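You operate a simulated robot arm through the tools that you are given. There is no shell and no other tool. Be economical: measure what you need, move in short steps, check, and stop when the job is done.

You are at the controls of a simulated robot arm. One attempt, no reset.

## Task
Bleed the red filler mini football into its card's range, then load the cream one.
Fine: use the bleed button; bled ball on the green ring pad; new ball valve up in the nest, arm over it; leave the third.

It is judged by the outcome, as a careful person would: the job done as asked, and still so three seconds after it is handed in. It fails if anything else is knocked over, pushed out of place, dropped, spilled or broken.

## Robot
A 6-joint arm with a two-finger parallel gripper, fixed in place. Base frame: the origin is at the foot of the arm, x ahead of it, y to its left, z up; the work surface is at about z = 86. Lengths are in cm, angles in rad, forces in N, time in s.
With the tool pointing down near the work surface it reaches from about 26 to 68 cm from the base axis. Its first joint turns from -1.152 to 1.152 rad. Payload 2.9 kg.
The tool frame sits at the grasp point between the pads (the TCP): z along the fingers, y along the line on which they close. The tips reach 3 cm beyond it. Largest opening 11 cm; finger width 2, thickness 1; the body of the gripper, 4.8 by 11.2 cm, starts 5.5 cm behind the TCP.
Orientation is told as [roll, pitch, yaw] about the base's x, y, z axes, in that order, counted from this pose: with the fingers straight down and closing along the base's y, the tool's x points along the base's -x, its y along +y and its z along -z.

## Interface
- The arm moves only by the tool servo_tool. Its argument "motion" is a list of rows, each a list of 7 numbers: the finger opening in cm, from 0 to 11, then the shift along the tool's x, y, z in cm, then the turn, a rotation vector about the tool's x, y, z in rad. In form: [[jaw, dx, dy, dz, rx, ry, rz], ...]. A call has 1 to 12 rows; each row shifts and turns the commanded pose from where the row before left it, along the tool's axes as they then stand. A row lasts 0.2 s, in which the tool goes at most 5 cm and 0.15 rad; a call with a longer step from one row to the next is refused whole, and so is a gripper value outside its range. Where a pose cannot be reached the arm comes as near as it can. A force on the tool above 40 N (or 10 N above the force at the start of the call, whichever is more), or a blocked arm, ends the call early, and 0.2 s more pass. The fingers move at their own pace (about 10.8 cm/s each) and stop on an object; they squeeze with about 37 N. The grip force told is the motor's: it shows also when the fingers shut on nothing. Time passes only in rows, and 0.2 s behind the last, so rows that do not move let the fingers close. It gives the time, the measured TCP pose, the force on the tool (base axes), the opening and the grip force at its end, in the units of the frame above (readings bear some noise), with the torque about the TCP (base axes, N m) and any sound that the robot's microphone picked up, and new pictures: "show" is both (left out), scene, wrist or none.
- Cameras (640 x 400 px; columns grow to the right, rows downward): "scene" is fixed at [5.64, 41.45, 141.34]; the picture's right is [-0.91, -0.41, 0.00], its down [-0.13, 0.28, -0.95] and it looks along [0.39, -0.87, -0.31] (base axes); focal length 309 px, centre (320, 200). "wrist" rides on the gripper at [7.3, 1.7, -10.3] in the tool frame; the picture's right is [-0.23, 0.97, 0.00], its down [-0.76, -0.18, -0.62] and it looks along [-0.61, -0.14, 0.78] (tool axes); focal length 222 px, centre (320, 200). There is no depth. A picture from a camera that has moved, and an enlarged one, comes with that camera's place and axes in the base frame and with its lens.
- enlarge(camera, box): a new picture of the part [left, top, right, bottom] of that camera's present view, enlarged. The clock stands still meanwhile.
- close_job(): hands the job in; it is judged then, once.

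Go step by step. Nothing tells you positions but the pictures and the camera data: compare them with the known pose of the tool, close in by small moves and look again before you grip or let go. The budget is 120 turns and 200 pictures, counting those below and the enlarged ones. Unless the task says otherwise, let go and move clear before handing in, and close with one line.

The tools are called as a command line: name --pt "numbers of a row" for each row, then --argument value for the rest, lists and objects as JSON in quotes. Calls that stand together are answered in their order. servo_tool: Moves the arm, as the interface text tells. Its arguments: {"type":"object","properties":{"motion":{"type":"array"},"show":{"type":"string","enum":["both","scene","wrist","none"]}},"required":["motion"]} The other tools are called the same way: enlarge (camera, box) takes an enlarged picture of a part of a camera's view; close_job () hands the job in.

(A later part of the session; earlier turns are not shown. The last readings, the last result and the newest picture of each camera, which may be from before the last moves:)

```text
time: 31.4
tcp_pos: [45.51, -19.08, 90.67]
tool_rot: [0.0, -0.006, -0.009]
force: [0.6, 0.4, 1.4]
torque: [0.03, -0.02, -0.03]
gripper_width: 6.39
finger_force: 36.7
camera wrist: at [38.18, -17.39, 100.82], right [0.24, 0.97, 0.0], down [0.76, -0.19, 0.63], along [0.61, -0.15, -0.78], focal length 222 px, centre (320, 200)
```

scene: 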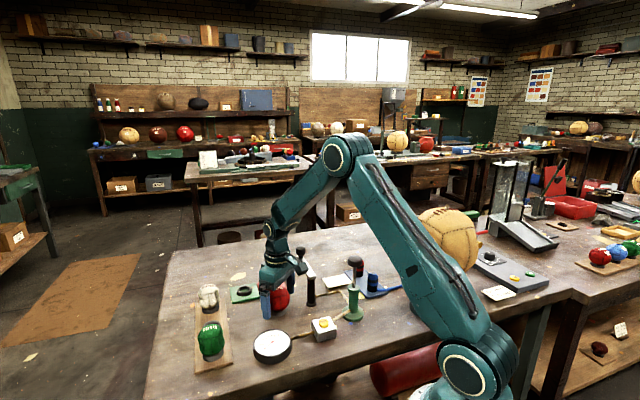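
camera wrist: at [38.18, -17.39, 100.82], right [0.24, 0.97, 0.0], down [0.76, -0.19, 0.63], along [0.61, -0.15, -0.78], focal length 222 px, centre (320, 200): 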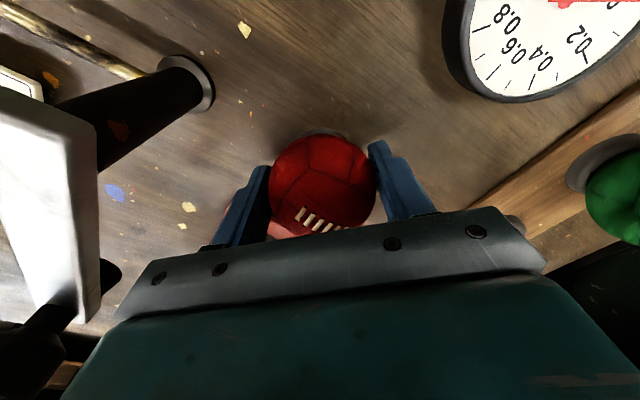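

Ball gripped at 6.39 cm. I'll lift it and carry it above the green ring pad at about (59.2, -21.5).

servo_tool --pt "5.5 0 0 -1 0 0 0" --pt "5.5 0 0 -2 0 0 0" --pt "5.5 0 0 -3 0 0 0" --pt "5.5 0 0 -3 0 0 0" --pt "5.5 -3 -0.6 0 0 0 0" --pt "5.5 -3 -0.6 0 0 0 0" --pt "5.5 -3 -0.6 0 0 0 0" --pt "5.5 -3 -0.6 0 0 0 0" --pt "5.5 -1.7 0 0 0 0 0" --pt "5.5 0 0 0 0 0 0"

enlarge --camera "scene" --box '[195, 220, 335, 320]'

enlarge --camera "wrist" --box '[200, 80, 440, 240]'

```text
time: 33.6
tcp_pos: [59.08, -21.55, 99.72]
tool_rot: [0.0, -0.006, -0.012]
force: [-0.4, 0.1, -1.4]
torque: [0.04, 0.01, -0.03]
gripper_width: 6.37
finger_force: 36.5
camera wrist: at [51.74, -19.85, 109.91], right [0.24, 0.97, 0.0], down [0.76, -0.19, 0.63], along [0.61, -0.15, -0.78], focal length 222 px, centre (320, 200)
```

scene: 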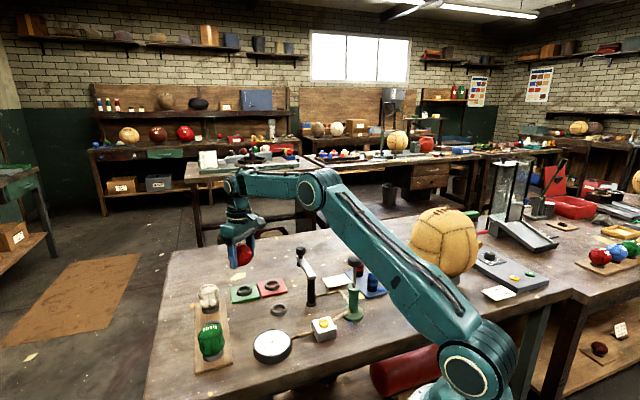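
wrist: 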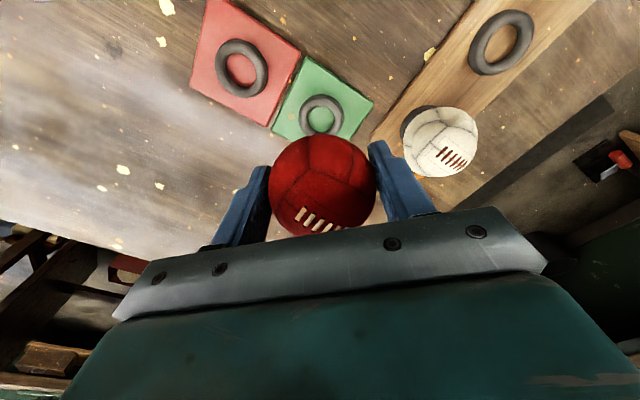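

```text
4.00 times, centred on (265, 270) of scene
camera zoom: at [5.64, 41.45, 141.34], right [-0.91, -0.41, 0.0], down [-0.13, 0.28, -0.95], along [0.39, -0.87, -0.31], focal length 1235 px, centre (540, -80)
```

zoom: 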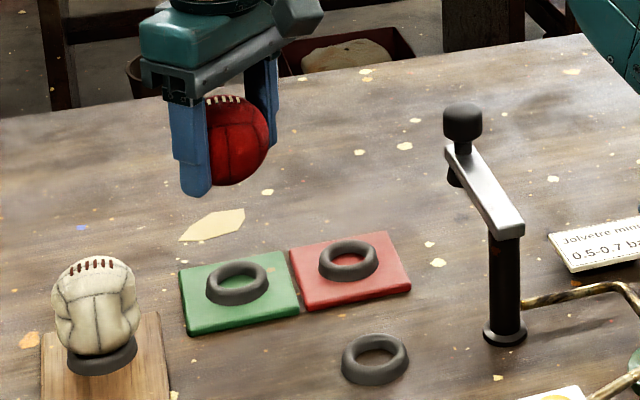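

```text
2.50 times, centred on (320, 160) of wrist
camera zoom: at [51.74, -19.85, 109.91], right [0.24, 0.97, 0.0], down [0.76, -0.19, 0.63], along [0.61, -0.15, -0.78], focal length 555 px, centre (320, 300)
```

zoom: 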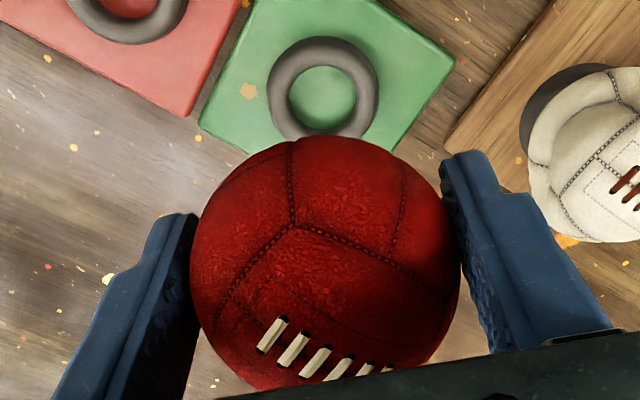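

Ball is over the green ring to within a couple of mm. I'll lower it most of the way, then feel for contact.

servo_tool --pt "5.5 -0.15 -0.05 3 0 0 0" --pt "5.5 0 0 3 0 0 0" --pt "5.5 0 0 1.2 0 0 0" --pt "5.5 0 0 0 0 0 0"

enlarge --camera "scene" --box '[205, 240, 305, 320]'

enlarge --camera "wrist" --box '[220, 60, 420, 240]'

```text
time: 34.6
tcp_pos: [59.2, -21.62, 92.31]
tool_rot: [0.0, -0.006, -0.012]
force: [0.6, -0.1, -1.2]
torque: [0.03, 0.01, 0.01]
gripper_width: 6.38
finger_force: 37.1
camera wrist: at [52.04, -19.88, 102.55], right [0.24, 0.97, 0.0], down [0.76, -0.19, 0.63], along [0.61, -0.15, -0.78], focal length 222 px, centre (320, 200)
```

scene: 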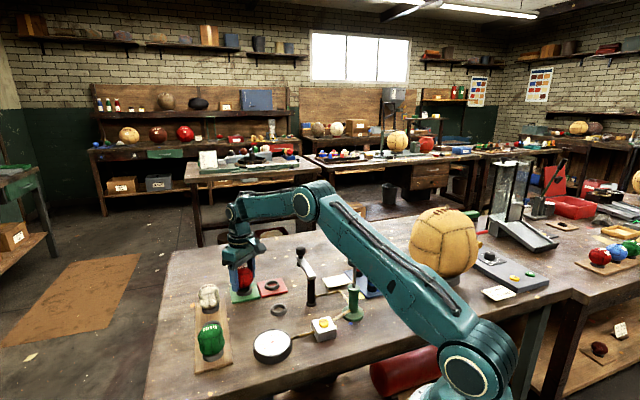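
wrist: 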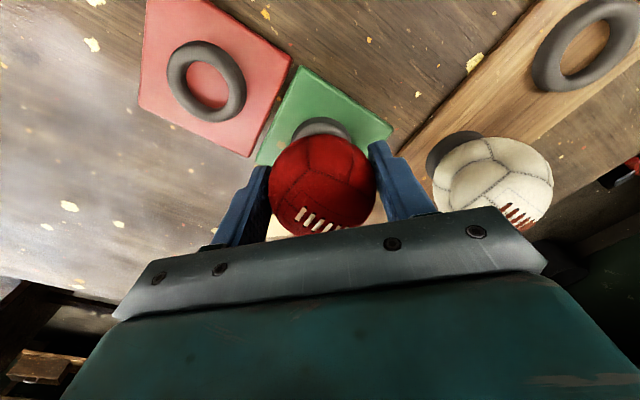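

```text
5.00 times, centred on (255, 280) of scene
camera zoom: at [5.64, 41.45, 141.34], right [-0.91, -0.41, 0.0], down [-0.13, 0.28, -0.95], along [0.39, -0.87, -0.31], focal length 1544 px, centre (645, -200)
```

zoom: 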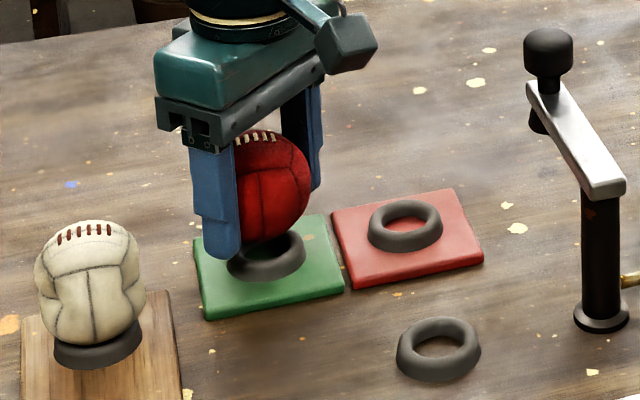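

```text
2.22 times, centred on (320, 150) of wrist
camera zoom: at [52.04, -19.88, 102.55], right [0.24, 0.97, 0.0], down [0.76, -0.19, 0.63], along [0.61, -0.15, -0.78], focal length 494 px, centre (320, 311)
```

zoom: 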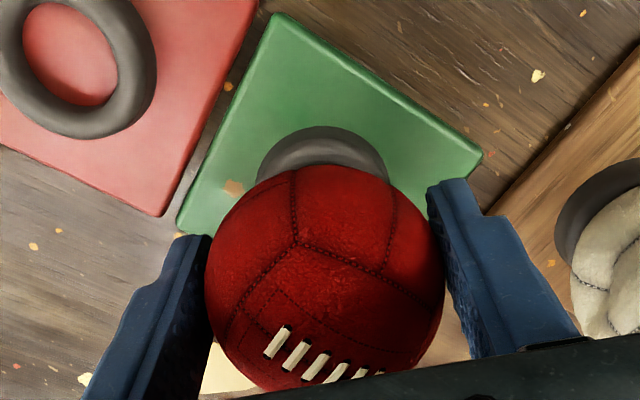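

servo_tool --pt "5.5 0 0 0.3 0 0 0" --pt "5.5 0 0 0.2 0 0 0" --pt "5.5 0 0 0.15 0 0 0" --pt "5.5 0 0 0 0 0 0" --show "none"

enlarge --camera "scene" --box '[205, 240, 305, 320]'

```text
time: 35.6
tcp_pos: [59.33, -21.65, 91.75]
tool_rot: [0.001, -0.007, -0.011]
force: [-0.3, 0.0, -1.4]
torque: [0.0, 0.01, 0.0]
gripper_width: 6.4
finger_force: 37.0
```

```text
5.00 times, centred on (255, 280) of scene
camera zoom: at [5.64, 41.45, 141.34], right [-0.91, -0.41, 0.0], down [-0.13, 0.28, -0.95], along [0.39, -0.87, -0.31], focal length 1544 px, centre (645, -200)
```

zoom: 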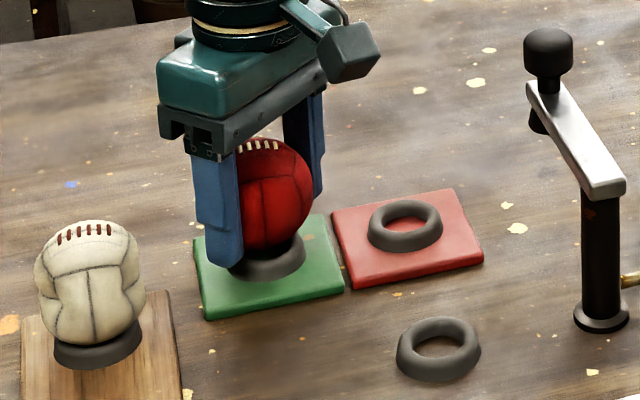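

servo_tool --pt "5.5 0 0 0.15 0 0 0" --pt "5.5 0 0 0.15 0 0 0" --pt "5.5 0 0 0 0 0 0" --show "none"

enlarge --camera "scene" --box '[205, 240, 305, 320]'

```text
time: 36.4
tcp_pos: [59.23, -21.63, 91.6]
tool_rot: [-0.001, -0.007, -0.012]
force: [-2.1, 0.7, 2.1]
torque: [0.01, 0.07, -0.01]
gripper_width: 6.38
finger_force: 36.8
```

```text
5.00 times, centred on (255, 280) of scene
camera zoom: at [5.62, 41.46, 141.34], right [-0.91, -0.41, 0.0], down [-0.13, 0.28, -0.95], along [0.39, -0.87, -0.31], focal length 1544 px, centre (645, -200)
```

zoom: 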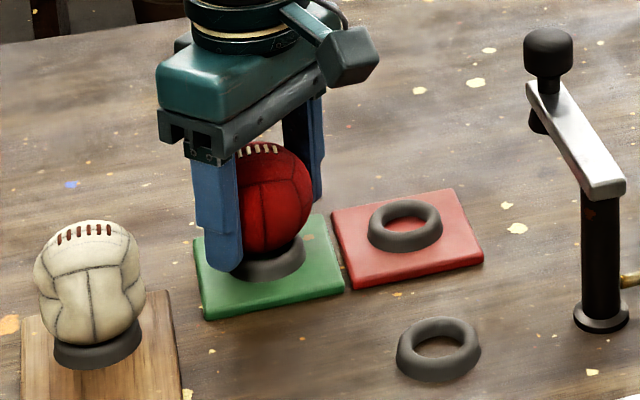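

Contact with the ring is felt, with a slight push toward -x. I'll shift a touch, seat it, and open slowly.

servo_tool --pt "5.5 0.15 0.05 0.05 0 0 0" --pt "5.5 0 0 0.1 0 0 0" --pt "5.5 0 0 0 0 0 0" --show "none"

```text
time: 37.2
tcp_pos: [59.25, -21.48, 91.45]
tool_rot: [-0.001, -0.009, -0.011]
force: [2.1, 3.2, 10.2]
torque: [0.03, -0.24, 0.03]
gripper_width: 6.37
finger_force: 37.4
```

servo_tool --pt "5.5 -0.05 0.05 -0.07 0 0 0" --pt "5.5 0 0 0 0 0 0" --pt "6.5 0 0 0 0 0 0" --pt "6.8 0 0 0 0 0 0" --pt "7.4 0 0 0 0 0 0" --pt "8.5 0 0 0 0 0 0" --pt "10 0 0 0 0 0 0" --pt "10 0 0 0 0 0 0"

enlarge --camera "scene" --box '[205, 240, 305, 320]'

```text
time: 39.0
tcp_pos: [59.11, -21.59, 91.39]
tool_rot: [-0.002, -0.008, -0.013]
force: [-0.4, -0.1, -0.4]
torque: [-0.01, -0.01, 0.0]
gripper_width: 9.98
finger_force: 0.1
camera wrist: at [51.88, -19.88, 101.7], right [0.24, 0.97, 0.0], down [0.76, -0.19, 0.63], along [0.61, -0.15, -0.78], focal length 222 px, centre (320, 200)
```

scene: 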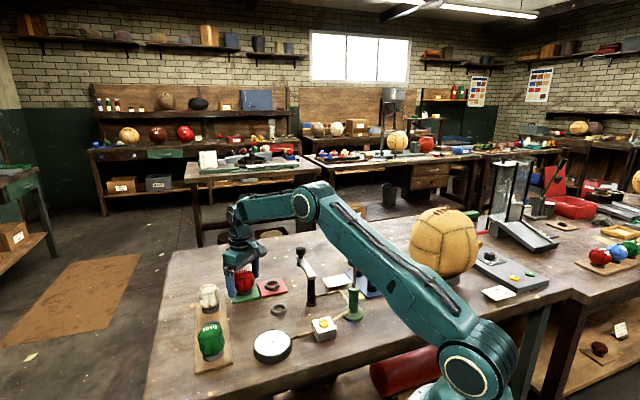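
wrist: 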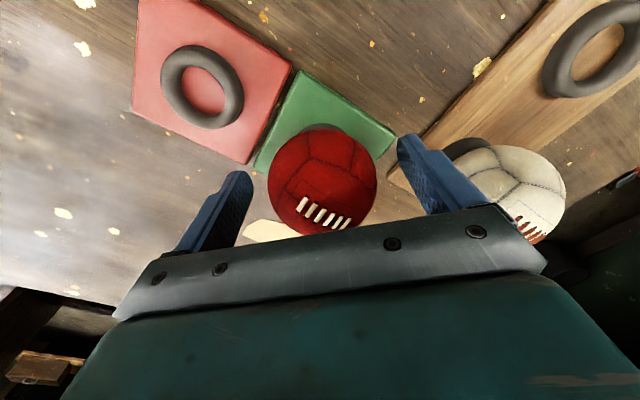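

```text
5.00 times, centred on (255, 280) of scene
camera zoom: at [5.64, 41.45, 141.34], right [-0.91, -0.41, 0.0], down [-0.13, 0.28, -0.95], along [0.39, -0.87, -0.31], focal length 1544 px, centre (645, -200)
```

zoom: 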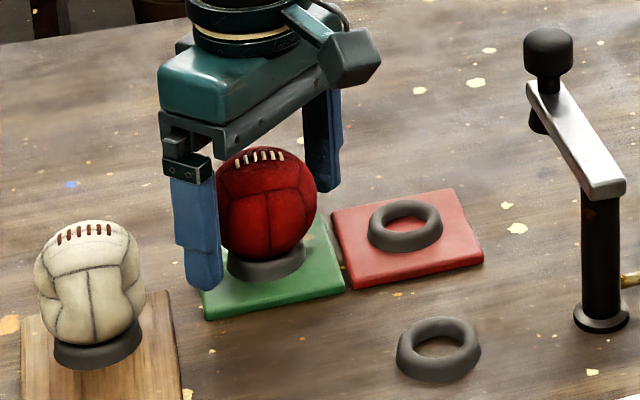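

Red ball sits steady, laces up, on the green ring. I'll rise, go above the cream ball at about (61.5, -11.5), and turn the jaws ~45° to stay clear of the red one.

servo_tool --pt "10 0 0 -3 0 0 0" --pt "10 0 0 -4 0 0 0" --pt "10 0 0 -4 0 0 0" --pt "10 0 0 -2 0 0 0" --pt "9 -0.8 3.4 0 0 0 0" --pt "8.5 -0.8 3.4 0 0 0 0" --pt "8.5 -0.7 3.3 0 0 0 -0.13" --pt "8.5 0 0 0 0 0 -0.13" --pt "8.5 0 0 0 0 0 -0.13" --pt "8.5 0 0 0 0 0 -0.13" --pt "8.5 0 0 0 0 0 -0.13" --pt "8.5 0 0 0 0 0 -0.13"

enlarge --camera "scene" --box '[175, 240, 335, 360]'

enlarge --camera "wrist" --box '[220, 60, 420, 240]'

```text
time: 41.6
tcp_pos: [61.47, -11.49, 104.46]
tool_rot: [-0.005, -0.005, 0.771]
force: [-0.2, 0.2, -0.1]
torque: [-0.04, 0.01, 0.0]
gripper_width: 8.52
finger_force: 0.0
camera wrist: at [55.05, -15.4, 114.67], right [-0.52, 0.86, 0.0], down [0.67, 0.4, 0.63], along [0.54, 0.32, -0.78], focal length 222 px, centre (320, 200)
```

scene: 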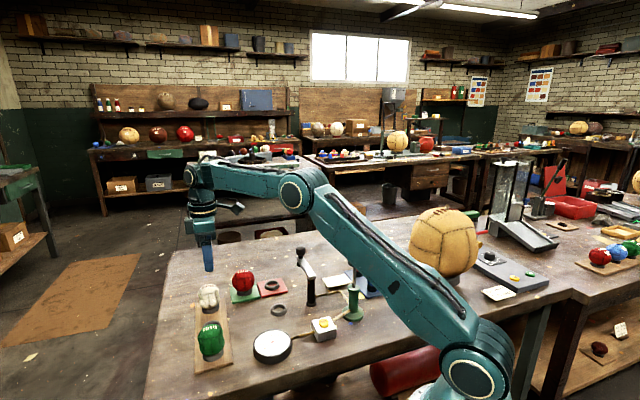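
wrist: 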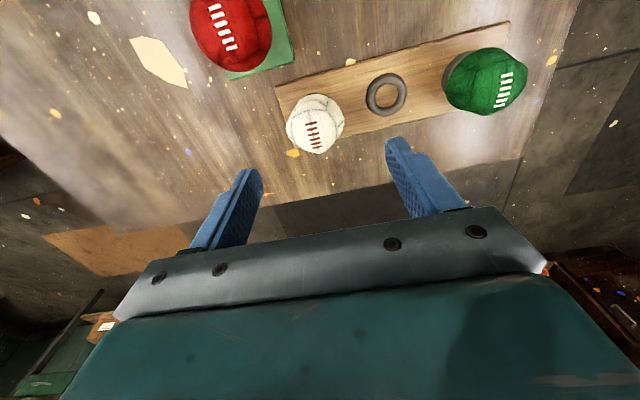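

```text
3.33 times, centred on (255, 300) of scene
camera zoom: at [5.64, 41.45, 141.34], right [-0.91, -0.41, 0.0], down [-0.13, 0.28, -0.95], along [0.39, -0.87, -0.31], focal length 1029 px, centre (537, -133)
```

zoom: 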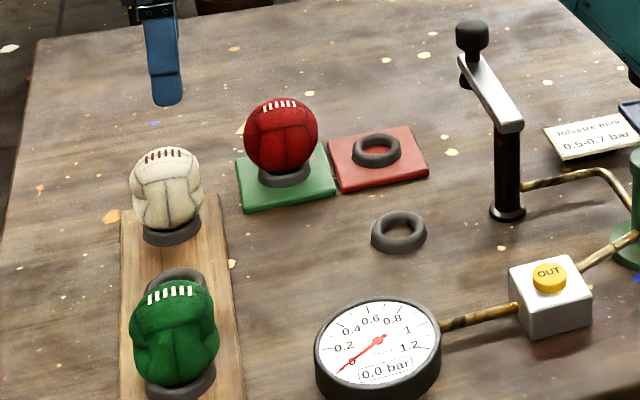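

```text
2.22 times, centred on (320, 150) of wrist
camera zoom: at [55.05, -15.4, 114.67], right [-0.52, 0.86, 0.0], down [0.67, 0.4, 0.63], along [0.54, 0.32, -0.78], focal length 494 px, centre (320, 311)
```

zoom: 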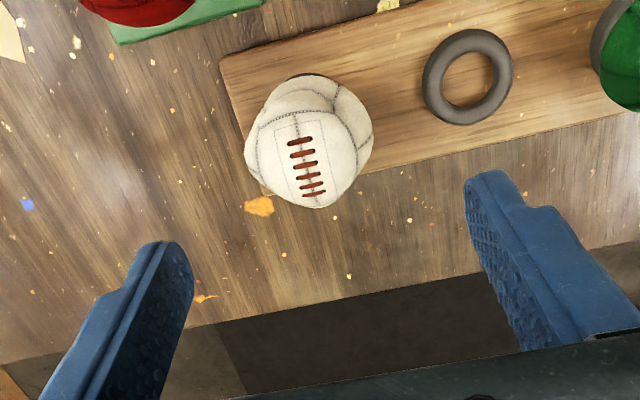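

The cream ball centre works out at about (62.4, -11.6, 90.8). I'll correct and descend partway to check.

servo_tool --pt "8.8 -0.6 -0.73 3 0 0 0" --pt "8.8 0 0 3 0 0 0" --pt "8.8 0 0 1.5 0 0 0" --pt "8.8 0 0 0 0 0 0"

enlarge --camera "wrist" --box '[220, 80, 420, 240]'

enlarge --camera "scene" --box '[175, 240, 275, 320]'

```text
time: 42.6
tcp_pos: [62.43, -11.49, 96.83]
tool_rot: [-0.003, -0.006, 0.77]
force: [-0.5, -0.2, -0.3]
torque: [0.02, -0.01, -0.01]
gripper_width: 8.8
finger_force: 0.0
camera wrist: at [55.94, -15.43, 107.14], right [-0.51, 0.86, 0.0], down [0.67, 0.4, 0.63], along [0.54, 0.32, -0.78], focal length 222 px, centre (320, 200)
```

scene: 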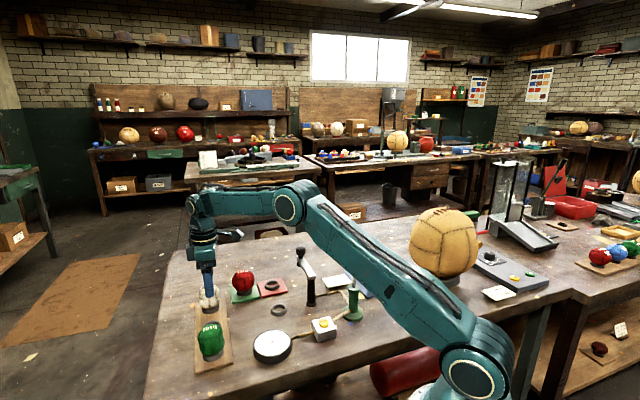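
wrist: 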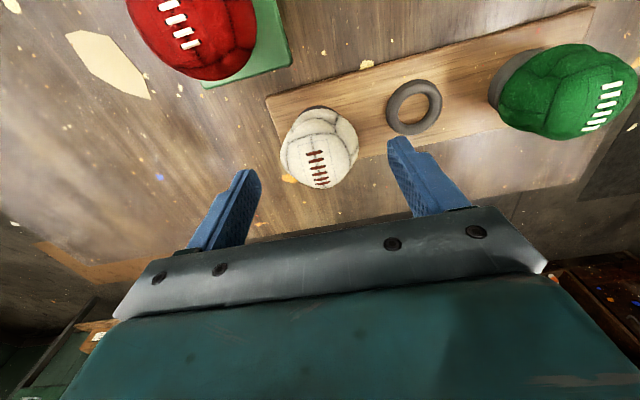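

```text
2.50 times, centred on (320, 160) of wrist
camera zoom: at [55.94, -15.43, 107.14], right [-0.51, 0.86, 0.0], down [0.67, 0.4, 0.63], along [0.54, 0.32, -0.78], focal length 555 px, centre (320, 300)
```

zoom: 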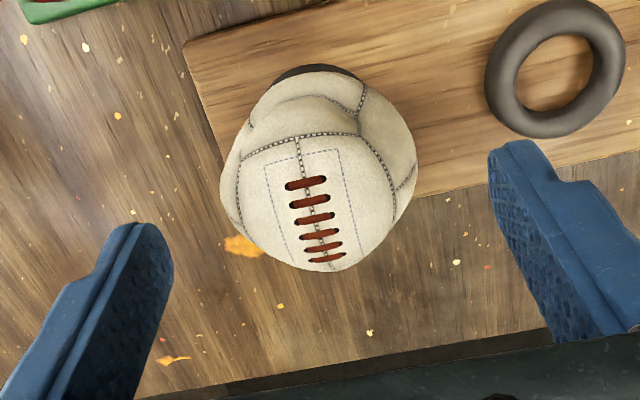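

```text
5.00 times, centred on (225, 280) of scene
camera zoom: at [5.64, 41.45, 141.34], right [-0.91, -0.41, 0.0], down [-0.13, 0.28, -0.95], along [0.39, -0.87, -0.31], focal length 1544 px, centre (795, -200)
```

zoom: 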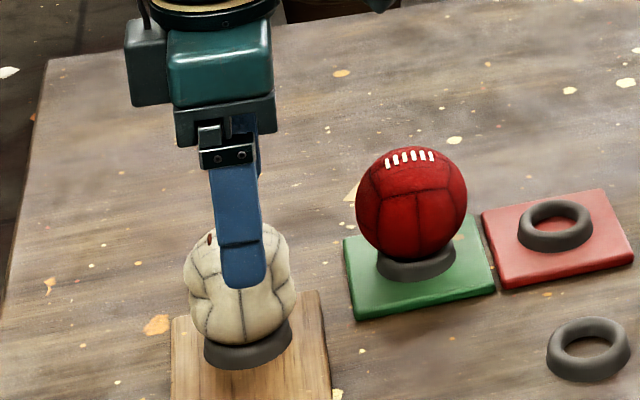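

Aligned within 2–3 mm. I'll descend to the equator and close gradually.

servo_tool --pt "8.4 -0.14 -0.12 2.5 0 0 0" --pt "8.2 0 0 2 0 0 0" --pt "8.2 0 0 1.1 0 0 0" --pt "8.2 0 0 0 0 0 0"

enlarge --camera "scene" --box '[175, 240, 275, 320]'

```text
time: 43.6
tcp_pos: [62.51, -11.62, 91.34]
tool_rot: [-0.006, -0.004, 0.768]
force: [-0.4, 0.6, -0.7]
torque: [0.01, 0.02, 0.03]
gripper_width: 8.22
finger_force: 0.0
camera wrist: at [56.1, -15.48, 101.51], right [-0.51, 0.86, 0.0], down [0.67, 0.4, 0.63], along [0.54, 0.32, -0.78], focal length 222 px, centre (320, 200)
```

scene: 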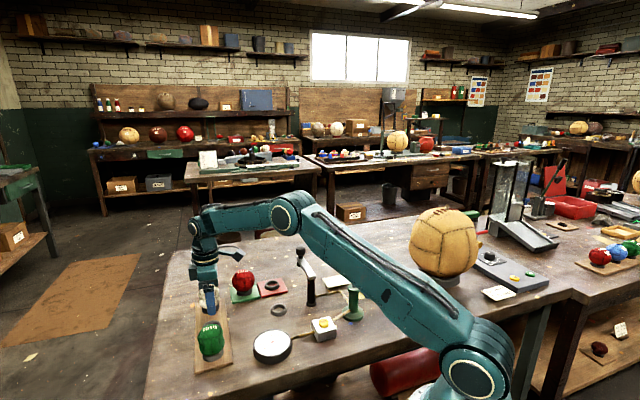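
wrist: 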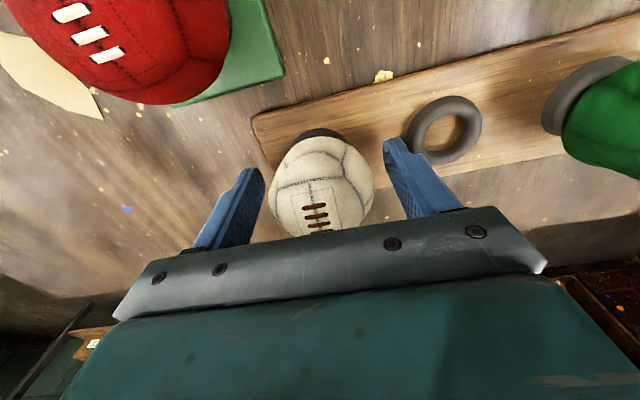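

```text
5.00 times, centred on (225, 280) of scene
camera zoom: at [5.64, 41.45, 141.34], right [-0.91, -0.41, 0.0], down [-0.13, 0.28, -0.95], along [0.39, -0.87, -0.31], focal length 1544 px, centre (795, -200)
```

zoom: 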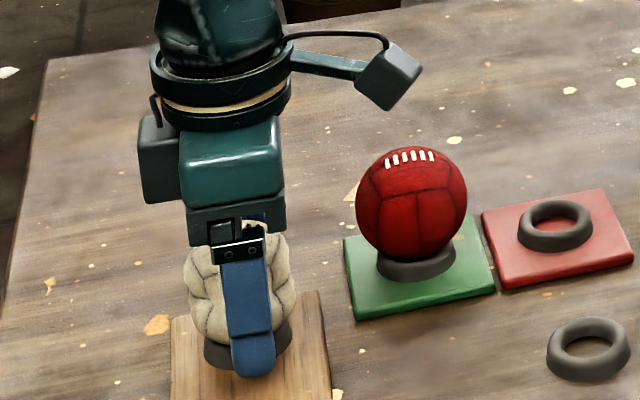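

Jaws are centred on the cream ball. I'll close on it.

servo_tool --pt "7.2 0 0.1 0 0 0 0" --pt "6.5 0 0 0 0 0 0" --pt "6 0 0 0 0 0 0" --pt "5.5 0 0 0 0 0 0" --pt "5 0 0 0 0 0 0" --pt "5 0 0 0 0 0 0" --show "wrist"

```text
time: 45.0
tcp_pos: [62.43, -11.53, 91.39]
tool_rot: [-0.006, -0.004, 0.77]
force: [1.2, -1.3, 0.6]
torque: [0.01, -0.03, 0.01]
gripper_width: 6.37
finger_force: 36.8
camera wrist: at [56.05, -15.4, 101.6], right [-0.51, 0.86, 0.0], down [0.67, 0.4, 0.63], along [0.54, 0.32, -0.78], focal length 222 px, centre (320, 200)
```

wrist: 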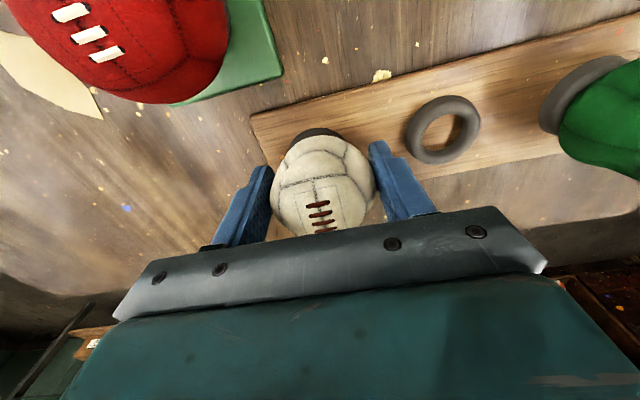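

Cream ball is held. I'll lift it and turn the tool back to straight.

servo_tool --pt "5 0 0 -1 0 0 0" --pt "5 0 0 -3 0 0 0" --pt "5 0 0 -3 0 0 0" --pt "5 0 0 -3 0 0 0" --pt "5 0 0 -1 0 0 0.12" --pt "5 0 0 0 0 0 0.13" --pt "5 0 0 0 0 0 0.13" --pt "5 0 0 0 0 0 0.13" --pt "5 0 0 0 0 0 0.13" --pt "5 0 0 0 0 0 0.13" --pt "5 0 0 0 0 0 0" --show "none"

```text
time: 47.4
tcp_pos: [62.4, -11.61, 102.47]
tool_rot: [0.001, -0.007, -0.003]
force: [0.2, -0.5, -1.5]
torque: [-0.01, 0.01, -0.02]
gripper_width: 6.39
finger_force: 36.9
```

servo_tool --pt "5 2.8 -1.25 0 0 0 0" --pt "5 2.8 -1.25 0 0 0 0" --pt "5 2.8 -1.25 0 0 0 0" --pt "5 2.8 -1.25 0 0 0 0" --pt "5 2.8 -1.25 0 0 0 0" --pt "5 2.8 -1.25 0 0 0 0" --pt "5 0 0 3 0 0 0" --pt "5 0 0 3 0 0 0" --pt "5 0 0 0 0 0 0"

enlarge --camera "scene" --box '[225, 230, 325, 320]'

enlarge --camera "wrist" --box '[220, 60, 420, 240]'

```text
time: 49.4
tcp_pos: [45.67, -18.88, 96.07]
tool_rot: [-0.001, -0.007, -0.003]
force: [0.2, -1.5, -0.5]
torque: [0.03, 0.05, 0.04]
gripper_width: 6.42
finger_force: 36.7
camera wrist: at [38.44, -17.24, 106.34], right [0.23, 0.97, 0.0], down [0.76, -0.18, 0.63], along [0.61, -0.14, -0.78], focal length 222 px, centre (320, 200)
```

scene: 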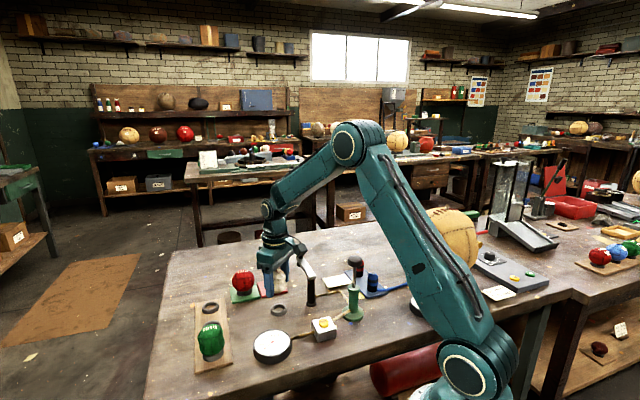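
wrist: 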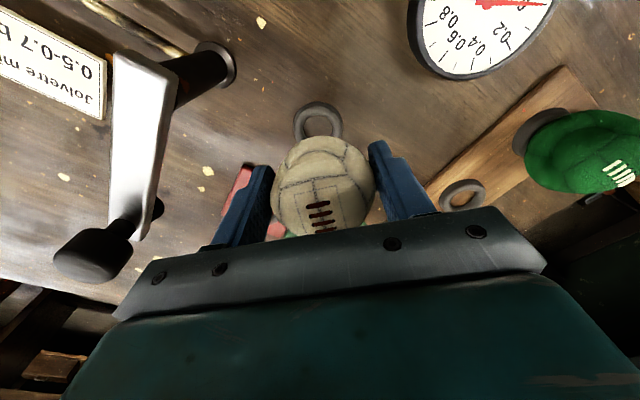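

```text
4.44 times, centred on (275, 275) of scene
camera zoom: at [5.64, 41.45, 141.34], right [-0.91, -0.41, 0.0], down [-0.13, 0.28, -0.95], along [0.39, -0.87, -0.31], focal length 1372 px, centre (520, -133)
```

zoom: 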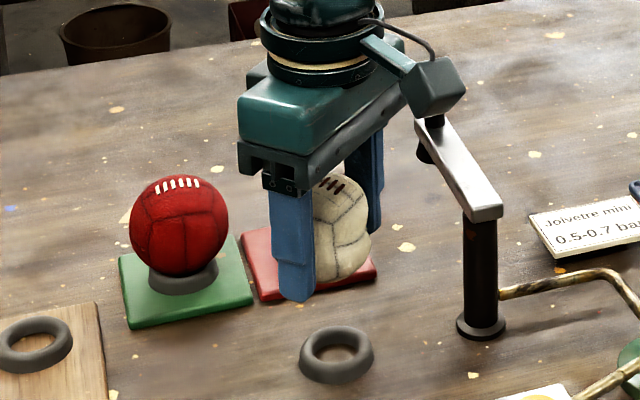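

```text
2.22 times, centred on (320, 150) of wrist
camera zoom: at [38.44, -17.24, 106.34], right [0.23, 0.97, 0.0], down [0.76, -0.18, 0.63], along [0.61, -0.14, -0.78], focal length 494 px, centre (320, 311)
```

zoom: 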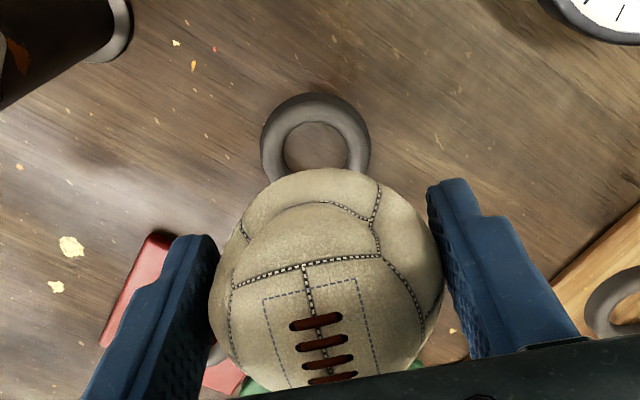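

Nest is at about (45.6, -19.07). I'll correct slightly and lower to just above contact.

servo_tool --pt "5 0.1 -0.2 2 0 0 0" --pt "5 0 0 2 0 0 0" --pt "5 0 0 0.8 0 0 0" --pt "5 0 0 0 0 0 0" --show "none"

enlarge --camera "scene" --box '[235, 250, 315, 320]'

```text
time: 50.4
tcp_pos: [45.69, -19.05, 91.47]
tool_rot: [-0.001, -0.006, -0.003]
force: [-0.9, 0.5, -1.7]
torque: [-0.03, 0.03, 0.01]
gripper_width: 6.39
finger_force: 37.1
```

```text
5.71 times, centred on (275, 285) of scene
camera zoom: at [5.64, 41.45, 141.34], right [-0.91, -0.41, 0.0], down [-0.13, 0.28, -0.95], along [0.39, -0.87, -0.31], focal length 1764 px, centre (577, -286)
```

zoom: 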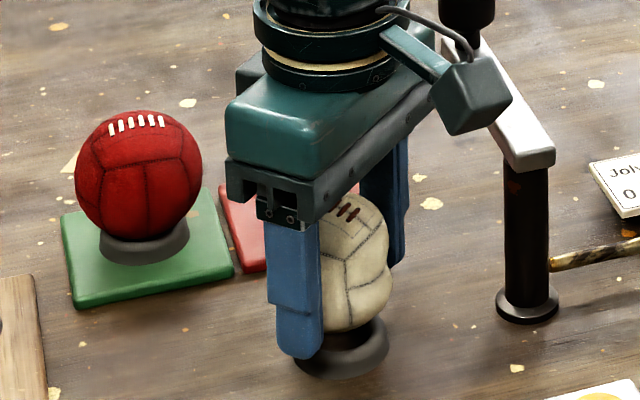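

servo_tool --pt "5 0.1 0 0.25 0 0 0" --pt "5 0 0 0.15 0 0 0" --pt "5 0 0 0.15 0 0 0" --pt "5 0 0 0 0 0 0" --show "none"

enlarge --camera "scene" --box '[235, 250, 315, 320]'

```text
time: 51.4
tcp_pos: [45.57, -19.11, 90.97]
tool_rot: [0.0, -0.008, -0.002]
force: [0.4, -0.3, -2.1]
torque: [0.01, 0.01, 0.01]
gripper_width: 6.38
finger_force: 37.0
```

```text
5.71 times, centred on (275, 285) of scene
camera zoom: at [5.64, 41.45, 141.34], right [-0.91, -0.41, 0.0], down [-0.13, 0.28, -0.95], along [0.39, -0.87, -0.31], focal length 1764 px, centre (577, -286)
```

zoom: 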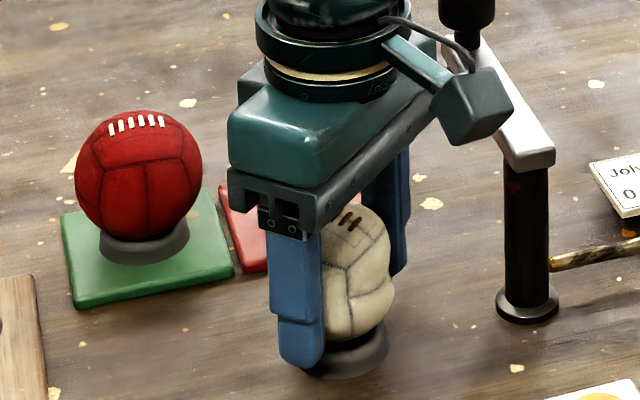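

servo_tool --pt "5 0 0 0.15 0 0 0" --pt "5 0 0 0.15 0 0 0" --pt "5 0 0 0 0 0 0" --show "none"

```text
time: 52.2
tcp_pos: [45.47, -19.01, 90.6]
tool_rot: [-0.001, -0.006, -0.002]
force: [0.2, -0.5, -1.3]
torque: [0.04, 0.06, -0.01]
gripper_width: 6.4
finger_force: 37.0
```

servo_tool --pt "5 0 0 0.12 0 0 0" --pt "5 0 0 0.08 0 0 0" --pt "5 0 0 0 0 0 0" --show "none"

enlarge --camera "scene" --box '[235, 250, 315, 320]'

```text
time: 53.0
tcp_pos: [45.55, -19.19, 90.55]
tool_rot: [-0.001, -0.009, 0.0]
force: [-6.4, 9.0, 28.8]
torque: [0.07, -0.19, 0.03]
gripper_width: 6.39
finger_force: 37.3
```

```text
5.71 times, centred on (275, 285) of scene
camera zoom: at [5.58, 41.49, 141.33], right [-0.91, -0.41, 0.0], down [-0.13, 0.28, -0.95], along [0.39, -0.87, -0.3], focal length 1764 px, centre (577, -286)
```

zoom: 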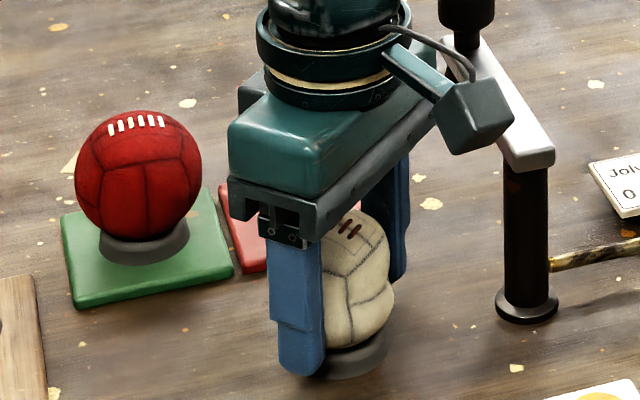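

Firmly seated (29 N, a bit much). I'll ease off slightly with a small shift, then open slowly.

servo_tool --pt "5 0.05 0.08 -0.12 0 0 0" --pt "5 0 0 0 0 0 0" --show "none"

```text
time: 53.6
tcp_pos: [45.63, -19.13, 90.57]
tool_rot: [0.0, -0.009, -0.001]
force: [6.1, 6.2, 14.7]
torque: [0.05, -0.43, 0.14]
gripper_width: 6.38
finger_force: 37.2
```

servo_tool --pt "5 -0.06 0.05 -0.07 0 0 0" --pt "5 0 0 0 0 0 0" --pt "6.5 0 0 0 0 0 0" --pt "6.8 0 0 0 0 0 0" --pt "7.4 0 0 0 0 0 0" --pt "8.5 0 0 0 0 0 0" --pt "10 0 0 0 0 0 0" --pt "10 0 0 0 0 0 0"

enlarge --camera "scene" --box '[235, 250, 315, 320]'

```text
time: 55.4
tcp_pos: [45.54, -18.99, 90.49]
tool_rot: [-0.001, -0.008, -0.001]
force: [0.1, 0.1, 0.1]
torque: [0.0, 0.01, 0.01]
gripper_width: 10.0
finger_force: 0.0
camera wrist: at [38.31, -17.45, 100.8], right [0.23, 0.97, 0.0], down [0.76, -0.18, 0.63], along [0.61, -0.14, -0.78], focal length 222 px, centre (320, 200)
```

scene: 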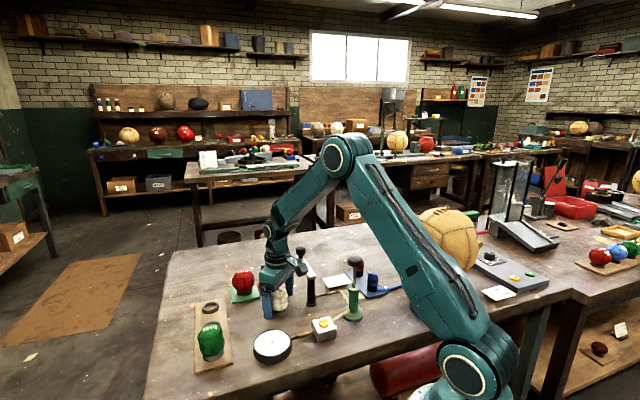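
wrist: 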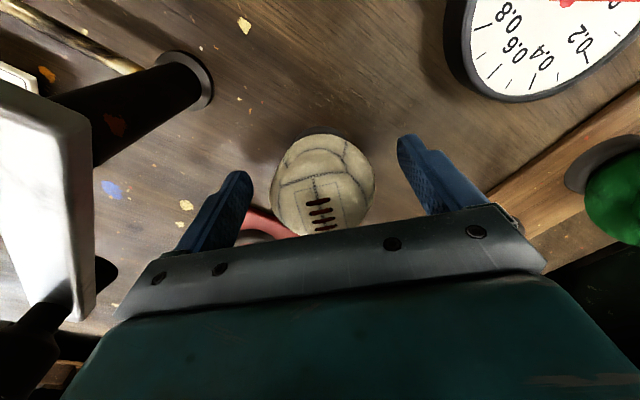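

```text
5.71 times, centred on (275, 285) of scene
camera zoom: at [5.64, 41.45, 141.34], right [-0.91, -0.41, 0.0], down [-0.13, 0.28, -0.95], along [0.39, -0.87, -0.31], focal length 1764 px, centre (577, -286)
```

zoom: 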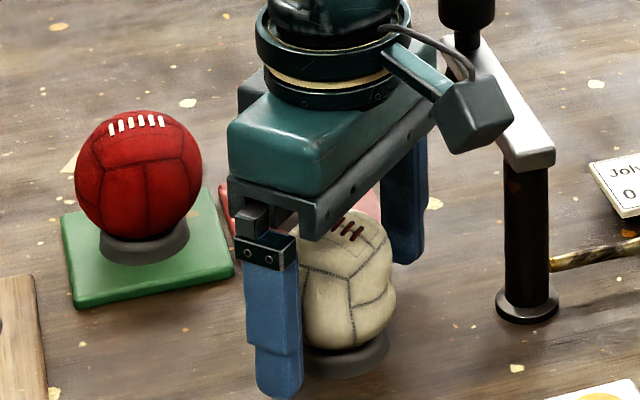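

The cream ball is seated with its laces up. I'll rise and return over the swing arm's knob.

servo_tool --pt "10 0 0 -3 0 0 0" --pt "10 0 0 -4 0 0 0" --pt "10 0 0 -4 0 0 0" --pt "10 0 0 -4 0 0 0" --pt "8 0 -3.5 0 0 0 0" --pt "6 0 -3.5 0 0 0 0" --pt "6 0 -3.5 0 0 0 0.13" --pt "6 0 -3 0 0 0 0.13" --pt "6 0 0 0 0 0 0.13" --pt "6 0 0 0 0 0 0.13" --pt "6 0 0 0 0 0 0.13" --pt "6 0 0 0 0 0 0.13"

enlarge --camera "scene" --box '[195, 230, 335, 330]'

enlarge --camera "wrist" --box '[220, 60, 420, 240]'

```text
time: 58.0
tcp_pos: [45.1, -32.48, 105.41]
tool_rot: [0.005, -0.004, -0.784]
force: [0.3, -0.2, -0.7]
torque: [0.0, 0.0, 0.02]
gripper_width: 6.0
finger_force: 0.1
camera wrist: at [41.08, -26.29, 115.8], right [0.85, 0.53, 0.01], down [0.41, -0.66, 0.63], along [0.33, -0.53, -0.78], focal length 222 px, centre (320, 200)
```

scene: 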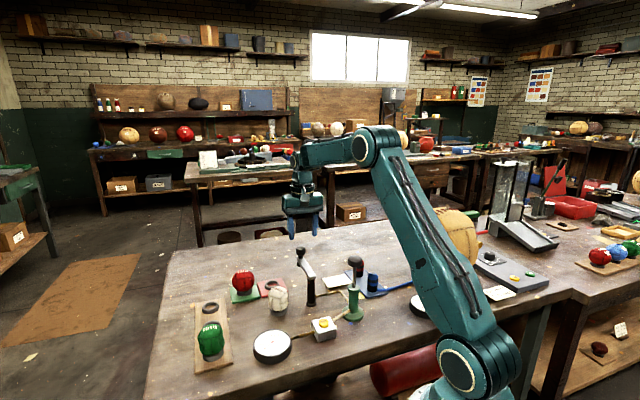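
wrist: 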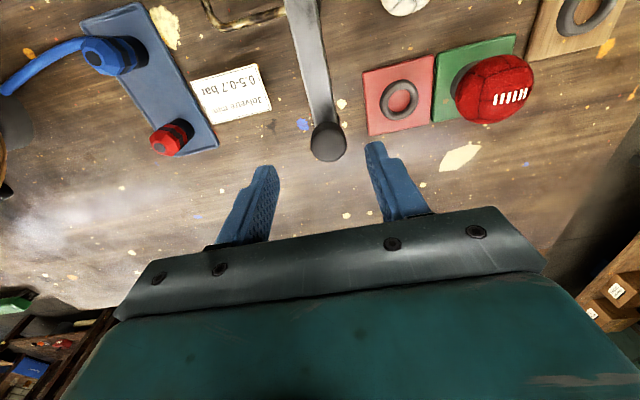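

```text
4.00 times, centred on (265, 280) of scene
camera zoom: at [5.64, 41.45, 141.34], right [-0.91, -0.41, 0.0], down [-0.13, 0.28, -0.95], along [0.39, -0.87, -0.31], focal length 1235 px, centre (540, -120)
```

zoom: 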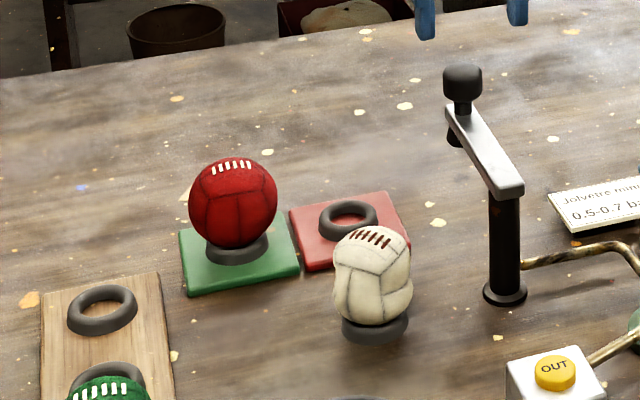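

```text
2.22 times, centred on (320, 150) of wrist
camera zoom: at [41.08, -26.29, 115.8], right [0.85, 0.53, 0.01], down [0.41, -0.66, 0.63], along [0.33, -0.53, -0.78], focal length 494 px, centre (320, 311)
```

zoom: 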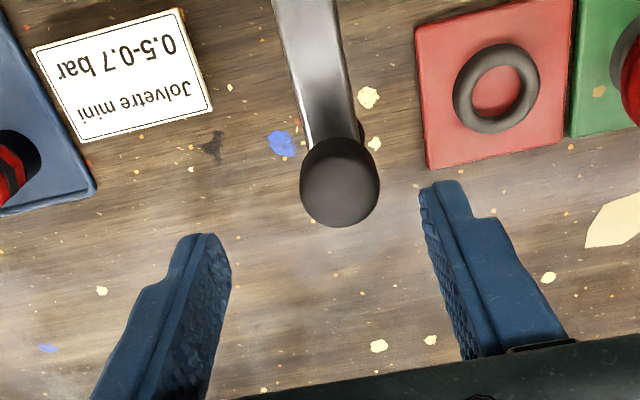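

Knob is at about (45.6, -32.2). I'll line up, lower around it and loosely close.

servo_tool --pt "6 -0.16 0.55 2 0 0 0" --pt "6 0 0 2 0 0 0" --pt "6 0 0 1.5 0 0 0" --pt "4.5 0 0 0 0 0 0" --pt "3.3 0 0 0 0 0 0" --pt "3.3 0 0 0 0 0 0" --show "wrist"

```text
time: 59.4
tcp_pos: [45.64, -32.28, 99.98]
tool_rot: [0.005, -0.005, -0.782]
force: [-1.1, 0.8, -0.2]
torque: [0.01, 0.03, -0.02]
gripper_width: 3.3
finger_force: 0.1
camera wrist: at [41.6, -26.08, 110.22], right [0.85, 0.53, 0.01], down [0.41, -0.66, 0.63], along [0.34, -0.53, -0.78], focal length 222 px, centre (320, 200)
```

wrist: 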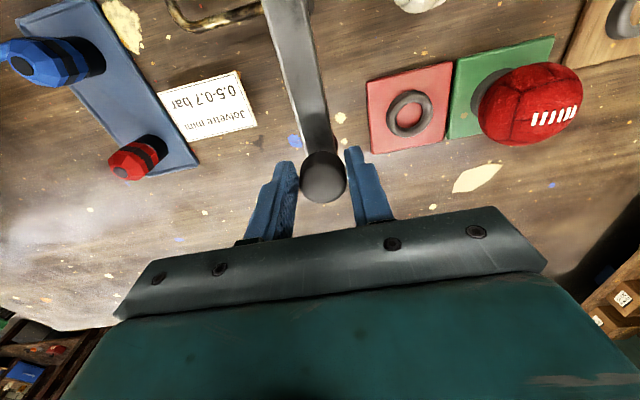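

Knob is between the fingers. I'll swing it back through most of the arc.

servo_tool --pt "3.3 0.07 1.14 0 0 0 -0.12" --pt "3.3 0.07 1.14 0 0 0 -0.12" --pt "3.3 0.07 1.14 0 0 0 -0.12" --pt "3.3 0.07 1.14 0 0 0 -0.12" --pt "3.3 0.07 1.14 0 0 0 -0.12" --pt "3.3 0.07 1.14 0 0 0 -0.12" --pt "3.3 0.07 1.14 0 0 0 -0.12" --pt "3.3 0.07 1.14 0 0 0 -0.12" --pt "3.3 0.07 1.14 0 0 0 -0.12" --pt "3.3 0 0 0 0 0 0"

enlarge --camera "scene" --box '[225, 230, 325, 320]'

```text
time: 61.6
tcp_pos: [48.06, -22.55, 100.02]
tool_rot: [-0.002, -0.007, 0.299]
force: [0.1, 0.1, -0.5]
torque: [-0.02, -0.03, 0.0]
gripper_width: 3.34
finger_force: 0.3
camera wrist: at [40.52, -23.26, 110.32], right [-0.07, 1.0, 0.0], down [0.78, 0.06, 0.63], along [0.63, 0.04, -0.78], focal length 222 px, centre (320, 200)
```

scene: 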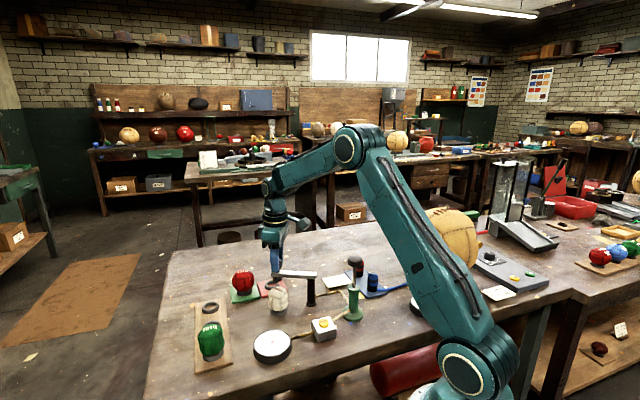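
wrist: 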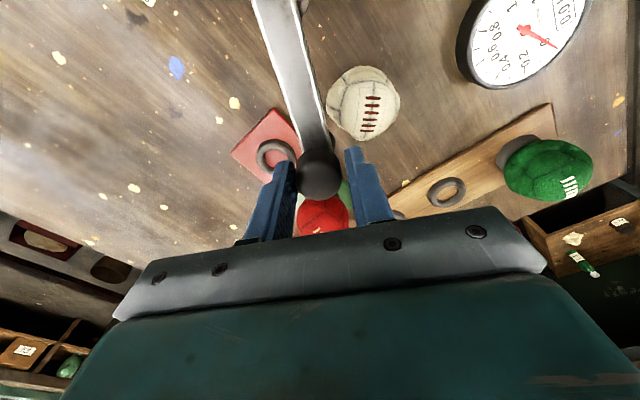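

```text
4.44 times, centred on (275, 275) of scene
camera zoom: at [5.64, 41.45, 141.34], right [-0.91, -0.41, 0.0], down [-0.13, 0.28, -0.95], along [0.39, -0.87, -0.31], focal length 1372 px, centre (520, -133)
```

zoom: 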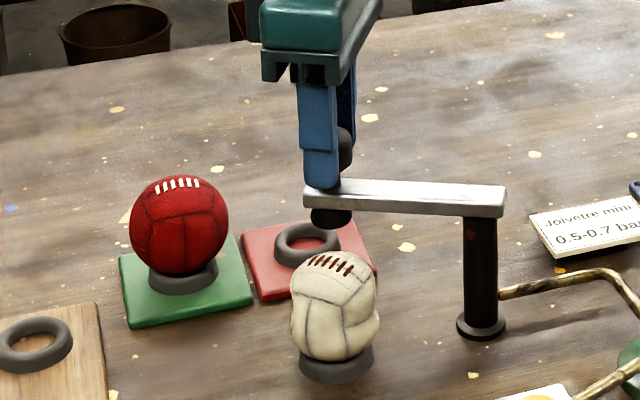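

servo_tool --pt "3.3 0.12 0.8 0 0 0 -0.08" --pt "3.3 0.12 0.8 0 0 0 -0.08" --pt "3.3 0.12 0.8 0 0 0 -0.08" --pt "3.3 0 0 0 0 0 0" --show "wrist"

enlarge --camera "scene" --box '[235, 250, 315, 320]'

```text
time: 62.6
tcp_pos: [46.79, -20.68, 100.08]
tool_rot: [-0.004, -0.007, 0.543]
force: [0.8, 0.8, 0.2]
torque: [0.03, 0.01, 0.0]
gripper_width: 3.33
finger_force: 0.7
camera wrist: at [39.56, -23.05, 110.33], right [-0.31, 0.95, 0.0], down [0.74, 0.24, 0.63], along [0.6, 0.19, -0.78], focal length 222 px, centre (320, 200)
```

wrist: 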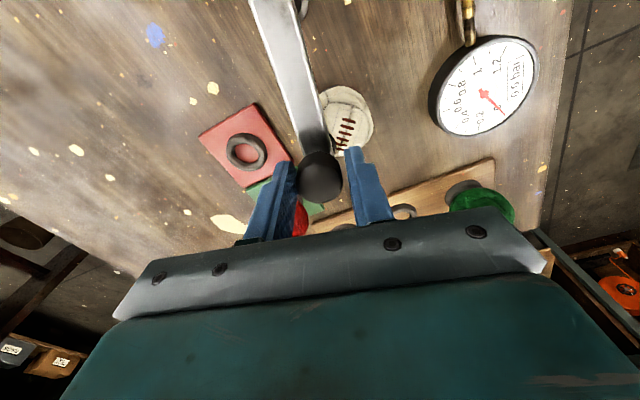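

```text
5.71 times, centred on (275, 285) of scene
camera zoom: at [5.64, 41.45, 141.34], right [-0.91, -0.41, 0.0], down [-0.13, 0.28, -0.95], along [0.39, -0.87, -0.31], focal length 1764 px, centre (577, -286)
```

zoom: 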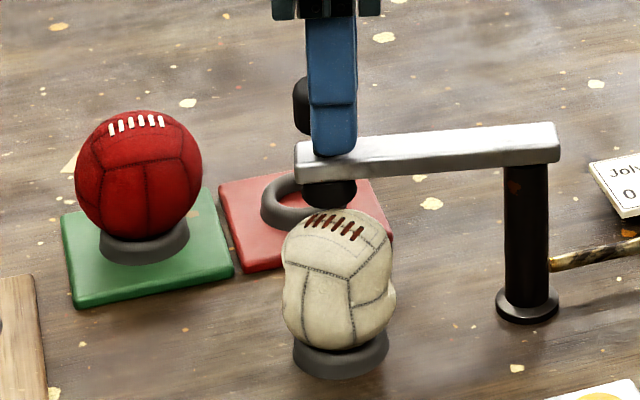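

servo_tool --pt "3.3 0.05 0.6 0 0 0 -0.06" --pt "3.3 0.05 0.6 0 0 0 -0.06" --pt "3.3 0.04 0.5 0 0 0 -0.05" --pt "3.3 0 0 0 0 0 0" --show "wrist"

enlarge --camera "scene" --box '[235, 250, 315, 320]'

```text
time: 63.6
tcp_pos: [45.69, -19.48, 100.08]
tool_rot: [-0.003, -0.004, 0.711]
force: [-0.2, 0.6, -0.1]
torque: [0.03, 0.01, -0.01]
gripper_width: 3.31
finger_force: 0.0
camera wrist: at [39.07, -22.94, 110.34], right [-0.46, 0.89, 0.0], down [0.69, 0.36, 0.63], along [0.56, 0.29, -0.78], focal length 222 px, centre (320, 200)
```

wrist: 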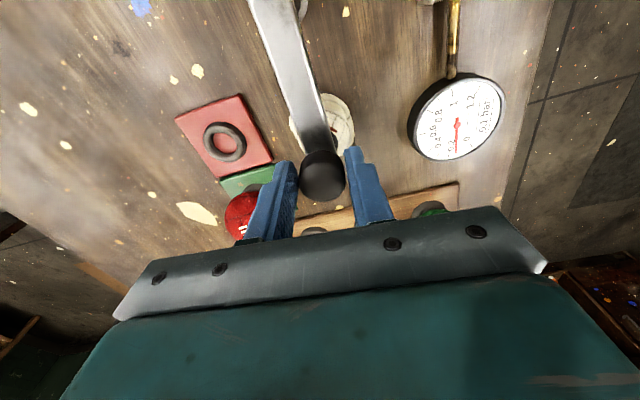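

```text
5.71 times, centred on (275, 285) of scene
camera zoom: at [5.64, 41.45, 141.34], right [-0.91, -0.41, 0.0], down [-0.13, 0.28, -0.95], along [0.39, -0.87, -0.31], focal length 1764 px, centre (577, -286)
```

zoom: 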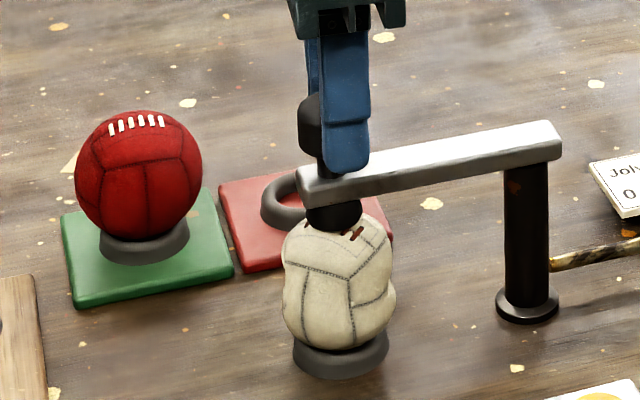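

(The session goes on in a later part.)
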